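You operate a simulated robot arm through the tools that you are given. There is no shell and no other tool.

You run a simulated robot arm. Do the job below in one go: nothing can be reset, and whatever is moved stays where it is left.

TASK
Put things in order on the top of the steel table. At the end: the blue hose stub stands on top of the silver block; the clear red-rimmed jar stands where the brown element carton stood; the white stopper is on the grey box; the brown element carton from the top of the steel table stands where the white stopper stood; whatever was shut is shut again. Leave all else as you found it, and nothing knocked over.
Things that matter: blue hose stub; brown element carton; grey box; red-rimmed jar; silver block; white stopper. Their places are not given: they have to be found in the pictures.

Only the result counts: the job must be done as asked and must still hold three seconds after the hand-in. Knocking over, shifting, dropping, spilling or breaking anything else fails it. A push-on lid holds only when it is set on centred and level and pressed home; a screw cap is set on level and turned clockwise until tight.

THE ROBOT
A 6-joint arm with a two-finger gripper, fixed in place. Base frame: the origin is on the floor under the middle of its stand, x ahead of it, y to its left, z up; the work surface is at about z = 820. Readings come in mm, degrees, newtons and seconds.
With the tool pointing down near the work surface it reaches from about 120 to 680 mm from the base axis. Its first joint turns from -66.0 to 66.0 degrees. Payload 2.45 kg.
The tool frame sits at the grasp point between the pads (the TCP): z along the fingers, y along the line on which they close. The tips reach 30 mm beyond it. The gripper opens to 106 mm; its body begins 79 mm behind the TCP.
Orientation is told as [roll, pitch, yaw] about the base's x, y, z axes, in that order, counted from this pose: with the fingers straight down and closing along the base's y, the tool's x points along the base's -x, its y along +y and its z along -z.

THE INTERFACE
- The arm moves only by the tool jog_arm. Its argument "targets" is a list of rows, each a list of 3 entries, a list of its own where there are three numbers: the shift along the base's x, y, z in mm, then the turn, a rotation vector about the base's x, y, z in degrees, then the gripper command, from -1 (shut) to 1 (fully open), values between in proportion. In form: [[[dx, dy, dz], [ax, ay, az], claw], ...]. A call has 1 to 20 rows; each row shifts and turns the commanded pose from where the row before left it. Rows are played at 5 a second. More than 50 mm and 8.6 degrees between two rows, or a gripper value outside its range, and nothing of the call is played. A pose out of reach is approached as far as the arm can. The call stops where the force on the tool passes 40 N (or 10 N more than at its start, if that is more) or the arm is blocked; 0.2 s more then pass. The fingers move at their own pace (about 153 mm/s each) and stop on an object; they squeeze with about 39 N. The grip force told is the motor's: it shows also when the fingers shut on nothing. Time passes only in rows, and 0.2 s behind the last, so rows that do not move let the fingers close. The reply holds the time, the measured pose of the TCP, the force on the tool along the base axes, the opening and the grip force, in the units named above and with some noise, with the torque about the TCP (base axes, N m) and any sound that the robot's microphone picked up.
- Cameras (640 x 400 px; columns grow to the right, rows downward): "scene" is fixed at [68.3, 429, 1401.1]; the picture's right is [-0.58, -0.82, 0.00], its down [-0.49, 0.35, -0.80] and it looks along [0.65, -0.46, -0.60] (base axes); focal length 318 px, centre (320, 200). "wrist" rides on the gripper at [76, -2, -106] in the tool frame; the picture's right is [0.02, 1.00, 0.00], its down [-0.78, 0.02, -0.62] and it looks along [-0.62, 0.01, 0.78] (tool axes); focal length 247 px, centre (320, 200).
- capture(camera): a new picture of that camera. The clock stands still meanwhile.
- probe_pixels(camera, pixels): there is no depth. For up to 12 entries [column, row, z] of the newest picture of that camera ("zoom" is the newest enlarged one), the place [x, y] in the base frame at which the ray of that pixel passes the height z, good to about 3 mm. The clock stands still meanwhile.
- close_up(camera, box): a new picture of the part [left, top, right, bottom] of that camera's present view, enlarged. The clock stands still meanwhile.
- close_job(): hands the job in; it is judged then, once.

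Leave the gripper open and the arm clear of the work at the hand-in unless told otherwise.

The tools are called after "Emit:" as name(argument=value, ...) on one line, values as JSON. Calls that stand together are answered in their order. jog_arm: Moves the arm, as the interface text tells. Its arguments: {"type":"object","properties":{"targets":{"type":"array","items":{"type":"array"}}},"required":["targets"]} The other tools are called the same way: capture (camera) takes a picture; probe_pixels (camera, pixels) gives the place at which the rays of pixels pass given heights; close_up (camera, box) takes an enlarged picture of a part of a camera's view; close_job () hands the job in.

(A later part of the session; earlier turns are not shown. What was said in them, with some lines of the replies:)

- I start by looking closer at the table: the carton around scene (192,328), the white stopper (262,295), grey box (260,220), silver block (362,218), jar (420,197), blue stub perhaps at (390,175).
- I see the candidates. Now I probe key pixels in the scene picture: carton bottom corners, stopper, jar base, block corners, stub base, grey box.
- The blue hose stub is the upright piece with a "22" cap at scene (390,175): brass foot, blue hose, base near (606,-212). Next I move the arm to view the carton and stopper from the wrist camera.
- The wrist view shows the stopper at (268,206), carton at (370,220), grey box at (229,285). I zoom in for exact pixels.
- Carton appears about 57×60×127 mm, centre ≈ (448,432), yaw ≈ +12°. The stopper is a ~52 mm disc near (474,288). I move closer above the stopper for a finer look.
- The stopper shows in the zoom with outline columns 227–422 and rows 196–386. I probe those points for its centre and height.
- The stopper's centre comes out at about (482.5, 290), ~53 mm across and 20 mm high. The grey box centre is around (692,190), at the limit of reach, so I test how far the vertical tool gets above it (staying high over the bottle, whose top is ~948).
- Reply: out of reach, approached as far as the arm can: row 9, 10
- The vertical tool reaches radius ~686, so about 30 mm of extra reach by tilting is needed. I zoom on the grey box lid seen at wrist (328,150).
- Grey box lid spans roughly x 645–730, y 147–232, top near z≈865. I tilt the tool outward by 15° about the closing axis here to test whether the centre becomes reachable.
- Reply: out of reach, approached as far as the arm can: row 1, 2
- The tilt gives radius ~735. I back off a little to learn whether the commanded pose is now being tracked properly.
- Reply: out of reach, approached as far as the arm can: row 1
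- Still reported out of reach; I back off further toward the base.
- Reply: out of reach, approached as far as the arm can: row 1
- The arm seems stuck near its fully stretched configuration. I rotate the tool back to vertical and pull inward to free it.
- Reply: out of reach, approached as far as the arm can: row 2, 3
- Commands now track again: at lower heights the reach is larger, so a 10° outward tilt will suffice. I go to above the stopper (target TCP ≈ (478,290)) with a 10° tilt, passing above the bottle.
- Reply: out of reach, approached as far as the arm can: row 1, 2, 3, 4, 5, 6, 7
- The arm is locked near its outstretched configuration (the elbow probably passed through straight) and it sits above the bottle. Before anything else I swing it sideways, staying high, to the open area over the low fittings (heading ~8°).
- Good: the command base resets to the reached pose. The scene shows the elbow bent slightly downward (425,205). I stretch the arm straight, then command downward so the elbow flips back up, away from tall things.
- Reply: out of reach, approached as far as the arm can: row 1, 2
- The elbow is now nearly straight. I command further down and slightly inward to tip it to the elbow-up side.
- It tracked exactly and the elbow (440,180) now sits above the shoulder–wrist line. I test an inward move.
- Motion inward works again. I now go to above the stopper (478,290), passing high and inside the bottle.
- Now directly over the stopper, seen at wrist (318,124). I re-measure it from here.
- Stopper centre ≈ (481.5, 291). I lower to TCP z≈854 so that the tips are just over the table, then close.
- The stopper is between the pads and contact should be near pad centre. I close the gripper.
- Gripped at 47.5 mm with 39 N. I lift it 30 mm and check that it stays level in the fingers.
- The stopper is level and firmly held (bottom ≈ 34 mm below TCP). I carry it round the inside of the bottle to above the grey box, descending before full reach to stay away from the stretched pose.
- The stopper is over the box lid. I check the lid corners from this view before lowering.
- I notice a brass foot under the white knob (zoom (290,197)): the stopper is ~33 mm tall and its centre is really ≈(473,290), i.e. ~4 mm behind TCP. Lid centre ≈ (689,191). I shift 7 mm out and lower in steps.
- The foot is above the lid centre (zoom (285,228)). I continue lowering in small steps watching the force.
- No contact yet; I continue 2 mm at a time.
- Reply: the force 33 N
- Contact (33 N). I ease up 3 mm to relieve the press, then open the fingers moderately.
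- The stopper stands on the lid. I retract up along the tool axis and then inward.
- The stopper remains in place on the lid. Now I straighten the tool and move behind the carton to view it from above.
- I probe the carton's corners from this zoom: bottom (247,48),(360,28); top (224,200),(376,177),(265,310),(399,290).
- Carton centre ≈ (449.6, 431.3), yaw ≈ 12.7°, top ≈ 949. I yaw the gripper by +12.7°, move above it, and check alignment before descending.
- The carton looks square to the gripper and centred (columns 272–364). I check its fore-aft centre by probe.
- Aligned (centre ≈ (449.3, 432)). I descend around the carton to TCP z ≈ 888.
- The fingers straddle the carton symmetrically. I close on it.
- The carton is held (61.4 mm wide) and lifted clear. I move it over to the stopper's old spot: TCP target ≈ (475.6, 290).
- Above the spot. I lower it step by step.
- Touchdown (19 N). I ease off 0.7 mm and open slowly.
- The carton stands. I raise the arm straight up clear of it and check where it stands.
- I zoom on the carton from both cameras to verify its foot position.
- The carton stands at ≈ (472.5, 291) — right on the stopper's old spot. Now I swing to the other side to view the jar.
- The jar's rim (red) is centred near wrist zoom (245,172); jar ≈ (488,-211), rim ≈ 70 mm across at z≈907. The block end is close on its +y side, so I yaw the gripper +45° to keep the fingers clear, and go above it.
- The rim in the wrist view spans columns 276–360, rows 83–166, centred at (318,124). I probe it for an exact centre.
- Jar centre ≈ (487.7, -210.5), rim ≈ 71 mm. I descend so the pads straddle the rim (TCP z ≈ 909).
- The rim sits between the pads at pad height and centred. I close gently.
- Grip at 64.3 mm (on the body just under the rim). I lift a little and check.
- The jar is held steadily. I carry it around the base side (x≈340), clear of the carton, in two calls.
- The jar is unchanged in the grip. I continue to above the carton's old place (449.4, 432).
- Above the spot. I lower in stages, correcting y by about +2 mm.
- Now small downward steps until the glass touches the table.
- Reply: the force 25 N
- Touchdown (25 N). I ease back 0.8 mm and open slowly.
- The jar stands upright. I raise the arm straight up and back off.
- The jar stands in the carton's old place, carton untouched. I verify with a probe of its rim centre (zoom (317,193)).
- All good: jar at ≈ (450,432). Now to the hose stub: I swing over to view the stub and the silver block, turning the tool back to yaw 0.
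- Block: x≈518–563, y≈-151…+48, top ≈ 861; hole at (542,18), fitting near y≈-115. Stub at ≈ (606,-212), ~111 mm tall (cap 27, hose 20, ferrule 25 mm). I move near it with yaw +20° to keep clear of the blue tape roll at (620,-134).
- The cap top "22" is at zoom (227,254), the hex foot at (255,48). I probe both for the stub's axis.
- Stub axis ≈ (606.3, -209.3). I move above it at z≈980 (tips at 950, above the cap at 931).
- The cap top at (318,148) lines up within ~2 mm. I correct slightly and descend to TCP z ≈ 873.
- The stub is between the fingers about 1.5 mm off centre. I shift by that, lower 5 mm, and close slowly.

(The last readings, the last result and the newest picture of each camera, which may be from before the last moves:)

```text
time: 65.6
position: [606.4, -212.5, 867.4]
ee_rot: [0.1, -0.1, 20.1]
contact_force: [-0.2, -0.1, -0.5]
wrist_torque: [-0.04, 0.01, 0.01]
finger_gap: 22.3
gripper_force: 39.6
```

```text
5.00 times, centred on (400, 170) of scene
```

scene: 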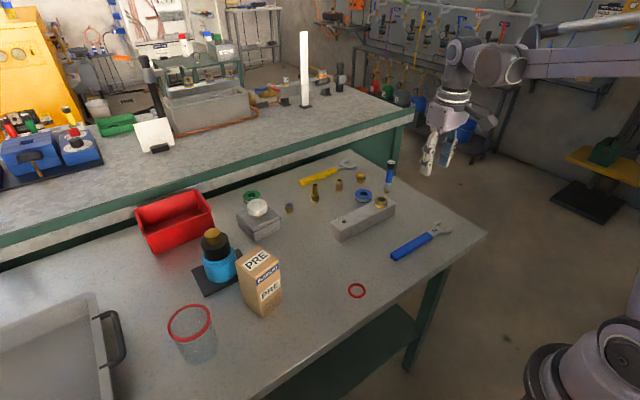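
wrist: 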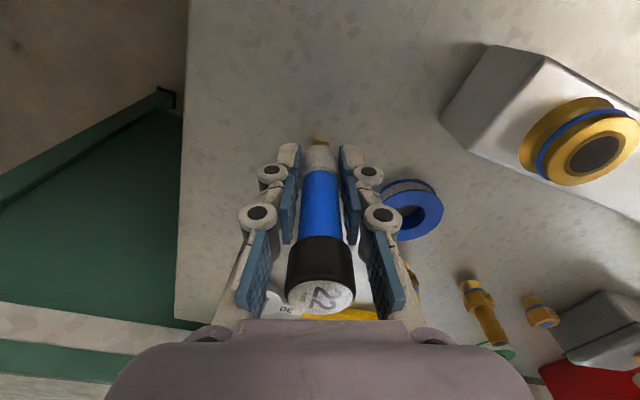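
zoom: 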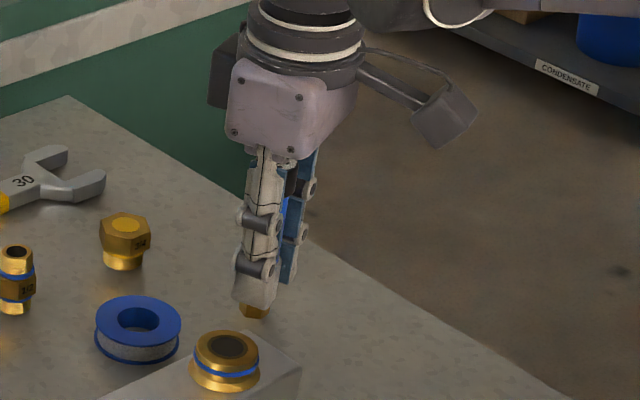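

Gripped (22.3 mm) and upright. I lift it and carry it over to the middle of the block at ≈ (540.5, -38), above the fitting's height.

Emit:
jog_arm(targets=[[[0, 0, 6], [0, 0, 0], -1], [[0, 0, 20], [0, 0, 0], -1], [[-5, 5, 35], [0, 0, 0], -1], [[-10, 20, 30], [0, 0, 0], -1], [[-12, 37, 2], [0, 0, 0], -1], [[-13, 37, 2], [0, 0, 0], -1], [[-13, 37, 0], [0, 0, 0], -1], [[-13, 38, 0], [0, 0, 0], -1], [[0, 0, 0], [0, 0, 0], -1]])

Emit:
capture(camera="wrist")

Emit:
capture(camera="scene")

Emit:
close_up(camera="scene", box=[310, 150, 430, 250])

```text
time: 67.6
position: [541.4, -38.0, 962.5]
ee_rot: [0.1, -0.2, 20.1]
contact_force: [-0.4, 0.5, -0.9]
wrist_torque: [-0.02, -0.02, 0.02]
finger_gap: 22.4
gripper_force: 38.7
```

```text
taken
```

wrist: 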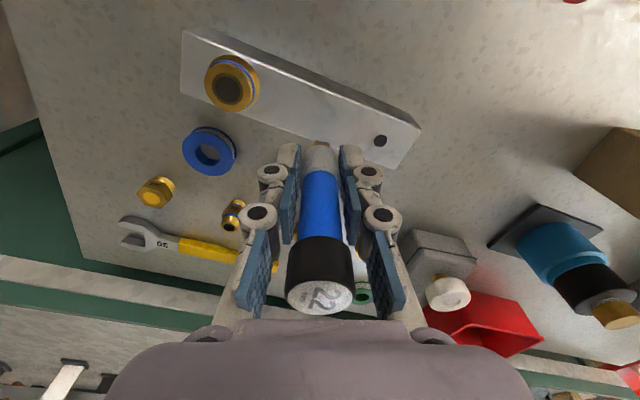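

```text
taken
```

scene: 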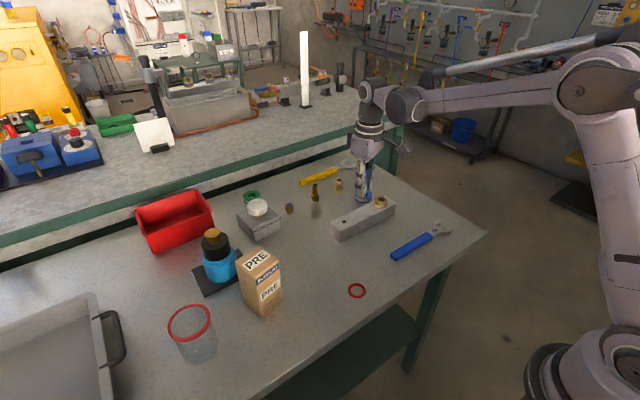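

```text
4.00 times, centred on (370, 200) of scene
```

zoom: 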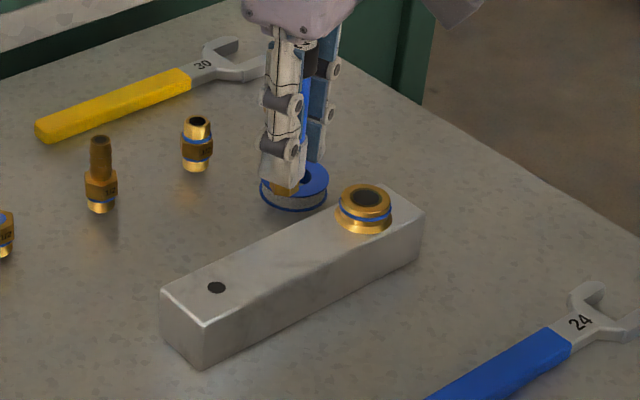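

I verify the block's edges from this wrist pose before lowering.

Emit:
close_up(camera="wrist", box=[170, 20, 430, 190])

```text
2.35 times, centred on (300, 105) of wrist
```

zoom: 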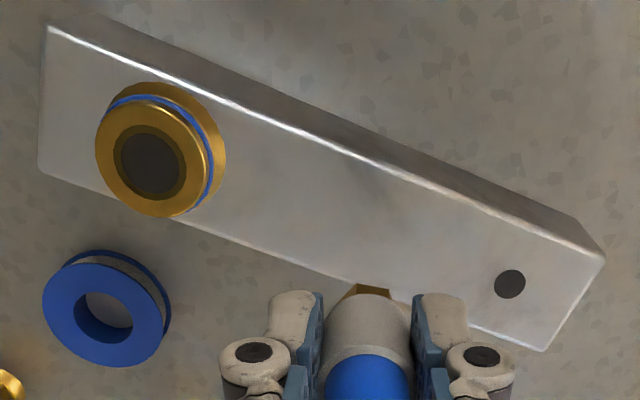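

Emit:
probe_pixels(camera="zoom", pixels=[[48, 28, 861], [40, 170, 861], [602, 258, 861], [545, 350, 861], [510, 284, 861], [240, 246, 861], [350, 152, 861], [155, 165, 890], [68, 13, 820]])

```text
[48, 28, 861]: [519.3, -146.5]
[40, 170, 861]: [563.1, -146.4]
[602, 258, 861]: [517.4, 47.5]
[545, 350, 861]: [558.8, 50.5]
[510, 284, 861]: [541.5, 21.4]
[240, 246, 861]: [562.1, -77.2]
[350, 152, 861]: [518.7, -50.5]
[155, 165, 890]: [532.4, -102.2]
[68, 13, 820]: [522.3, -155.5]
```

The block's top spans x≈518.5–561.5; the target (540,-38) is right. I lower toward the top (contact expected near TCP z≈908).

Emit:
jog_arm(targets=[[[-0.7, 0, -20], [0, 0, 0], -1], [[0, 0, -20], [0, 0, 0], -1], [[0, 0, -8], [0, 0, 0], -1], [[0, 0, 0], [0, 0, 0], -1]])

Emit:
close_up(camera="scene", box=[310, 150, 430, 250])

```text
time: 68.6
position: [541.3, -36.7, 913.3]
ee_rot: [0.1, 0.0, 20.2]
contact_force: [0.2, 0.1, -1.2]
wrist_torque: [0.01, 0.03, -0.04]
finger_gap: 22.4
gripper_force: 38.8
```

```text
4.00 times, centred on (370, 200) of scene
```

zoom: 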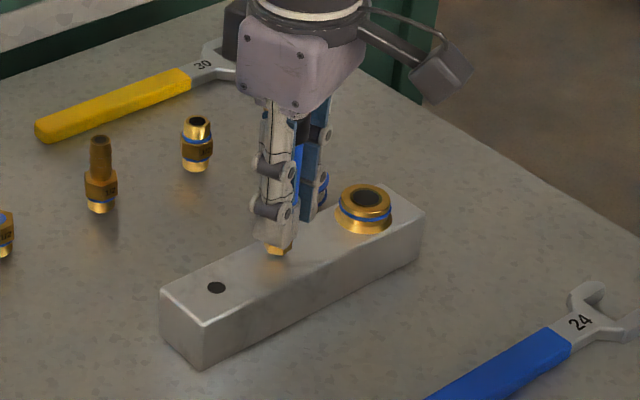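

The foot is just above the block's top, mid-width. I step down gently to contact.

Emit:
jog_arm(targets=[[[0, 0, -2.5], [0, 0, 0], -1], [[0, 0, 0], [0, 0, 0], -1]])

Emit:
jog_arm(targets=[[[0, 0, -1], [0, 0, 0], -1], [[0, 0, 0], [0, 0, 0], -1]])

```text
time: 69.2
position: [542.1, -38.8, 911.2]
ee_rot: [0.2, -0.1, 20.2]
contact_force: [0.7, 0.4, -1.4]
wrist_torque: [0.01, 0.0, 0.0]
finger_gap: 22.4
gripper_force: 39.0
```

```text
time: 69.8
position: [540.8, -37.6, 910.9]
ee_rot: [0.0, -0.1, 20.1]
contact_force: [0.2, -0.8, -0.5]
wrist_torque: [0.03, 0.0, 0.0]
finger_gap: 22.0
gripper_force: 38.4
```

Emit:
jog_arm(targets=[[[0, 0, -1], [0, 0, 0], -1], [[0, 0, 0], [0, 0, 0], -1]])

Emit:
jog_arm(targets=[[[0, 0, -0.8], [0, 0, 0], -1], [[0, 0, 0], [0, 0, 0], -1]])

```text
time: 70.4
position: [541.5, -37.5, 908.9]
ee_rot: [0.1, 0.0, 20.2]
contact_force: [0.3, 0.0, -1.4]
wrist_torque: [0.0, 0.01, 0.02]
finger_gap: 22.0
gripper_force: 38.7
```

```text
time: 71.0
position: [541.1, -36.7, 908.4]
ee_rot: [0.0, -0.1, 20.1]
contact_force: [2.5, -3.2, 16.9]
wrist_torque: [-0.04, -0.19, -0.01]
finger_gap: 22.3
gripper_force: 39.5
```

Contact (17 N). I ease up 0.6 mm and open gently.

Emit:
jog_arm(targets=[[[0, 0, 0.6], [0, 0, 0], -1], [[0, 0, 0], [0, 0, 0], -1]])

Emit:
jog_arm(targets=[[[0, 0, 0], [0, 0, 0], -0.54], [[0, 0, 0], [0, 0, 0], -0.48], [[0, 0, 0], [0, 0, 0], -0.35], [[0, 0, 0], [0, 0, 0], -0.2], [[0, 0, 0], [0, 0, 0], 0.0], [[0, 0, 0], [0, 0, 0], 0.0]])

Emit:
capture(camera="wrist")

Emit:
close_up(camera="scene", box=[310, 150, 430, 250])

```text
time: 71.6
position: [541.3, -37.7, 910.3]
ee_rot: [0.1, 0.0, 20.1]
contact_force: [1.2, -2.7, 9.1]
wrist_torque: [-0.12, -0.11, -0.01]
finger_gap: 22.3
gripper_force: 38.1
```

```text
time: 73.0
position: [540.7, -39.3, 909.9]
ee_rot: [0.1, 0.0, 20.1]
contact_force: [0.1, -0.3, 0.5]
wrist_torque: [0.02, 0.01, 0.02]
finger_gap: 53.0
gripper_force: 0.1
```

```text
taken
```

wrist: 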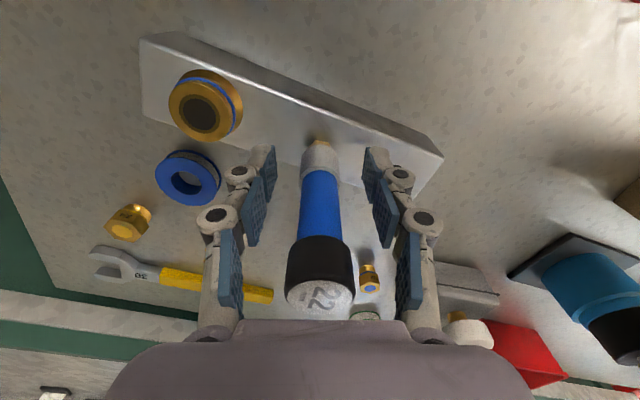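

```text
4.00 times, centred on (370, 200) of scene
```

zoom: 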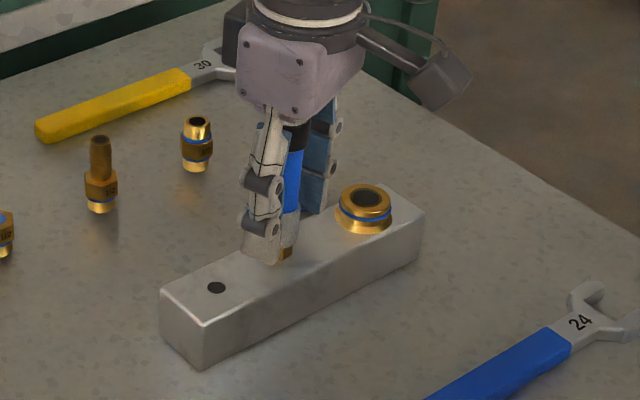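

The stub stands free on the block. I raise the arm straight up past its cap, then back away.

Emit:
jog_arm(targets=[[[0, 0, 8], [0, 0, 0], 0.05], [[0, 0, 25], [0, 0, 0], 0.05], [[0, 0, 35], [0, 0, 0], 0.05], [[0, 0, 40], [0, 0, 0], 0.05], [[0, 0, 10], [0, 0, 0], 0.05], [[-40, 0, 15], [0, 0, 0], 0.05], [[-40, 0, 15], [0, 0, 0], 0.3], [[-40, 0, 10], [0, 0, 0], 1], [[0, 0, 0], [0, 0, 0], 1]])

Emit:
capture(camera="scene")

Emit:
capture(camera="wrist")

Emit:
close_up(camera="scene", box=[310, 150, 430, 250])

```text
time: 75.0
position: [421.6, -38.8, 1067.6]
ee_rot: [0.2, -0.1, 20.1]
contact_force: [0.5, 0.7, -0.4]
wrist_torque: [0.01, 0.01, 0.02]
finger_gap: 106.2
gripper_force: 0.0
```

```text
taken
```

scene: 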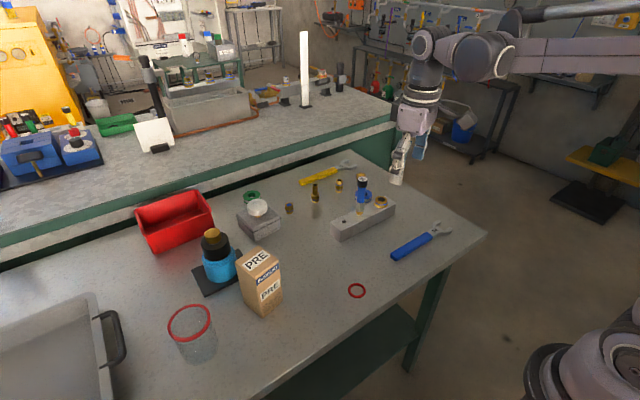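

```text
taken
```

wrist: 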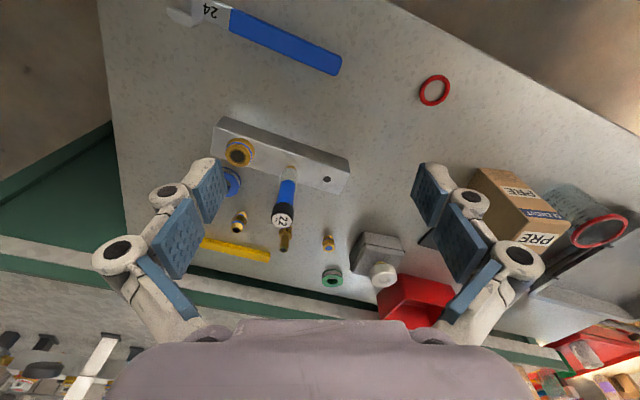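

```text
4.00 times, centred on (370, 200) of scene
```

zoom: 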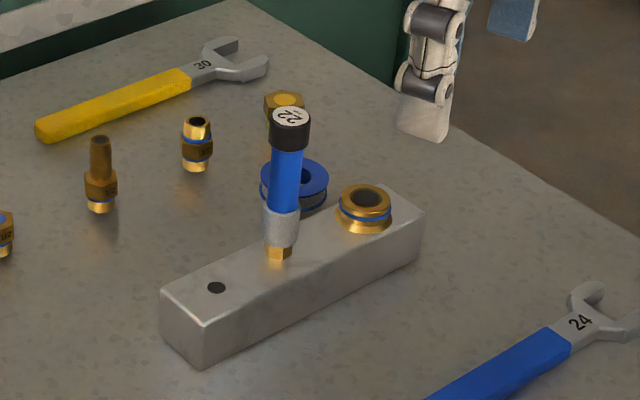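

The stub stands upright on the block between hole and fitting. A last look at the grey box with stopper, the carton and the jar before handing in.

Emit:
close_up(camera="scene", box=[215, 170, 315, 250])

Emit:
close_up(camera="scene", box=[140, 220, 300, 370])

```text
5.00 times, centred on (265, 210) of scene
```

zoom: 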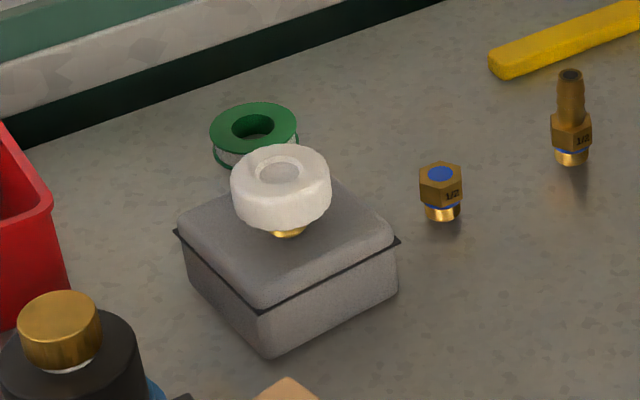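

```text
2.67 times, centred on (220, 295) of scene
```

zoom: 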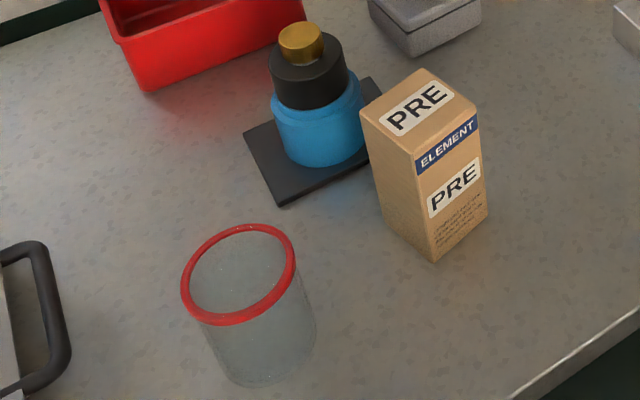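

Everything is in place: the stopper is on the grey box, the carton is on the stopper's spot, the jar is on the carton's spot and the stub is on the block. The gripper is open and the arm is clear, and I opened nothing that needs shutting. I hand in.

Emit:
close_job()

```text
The job is handed in.
```

The job is handed in, and all four items are where you asked. I checked them in the final pictures; positions are good to about 3 mm.

| Item | Where it is now | How it was placed |
|---|---|---|
| White stopper | On the lid of the grey box, near its centre | Upright on its brass foot |
| Brown element carton | About (472.5, 291) mm | The stopper stood at about (473, 290) |
| Red-rimmed jar | About (450, 432) mm | The carton stood at about (449, 432) |
| Blue hose stub | About (540, -38) mm, on top of the silver block | Upright, midway between the hole and the brass fitting |

I opened nothing, so nothing needed shutting again. In the final pictures the other things looked undisturbed and nothing had fallen over. The gripper is open and the arm is clear of the table.

Early on, testing the reach to the grey box briefly locked the arm at full stretch, and it swung to above the bottle. It stayed high, and the force readings and the microphone showed no contact.
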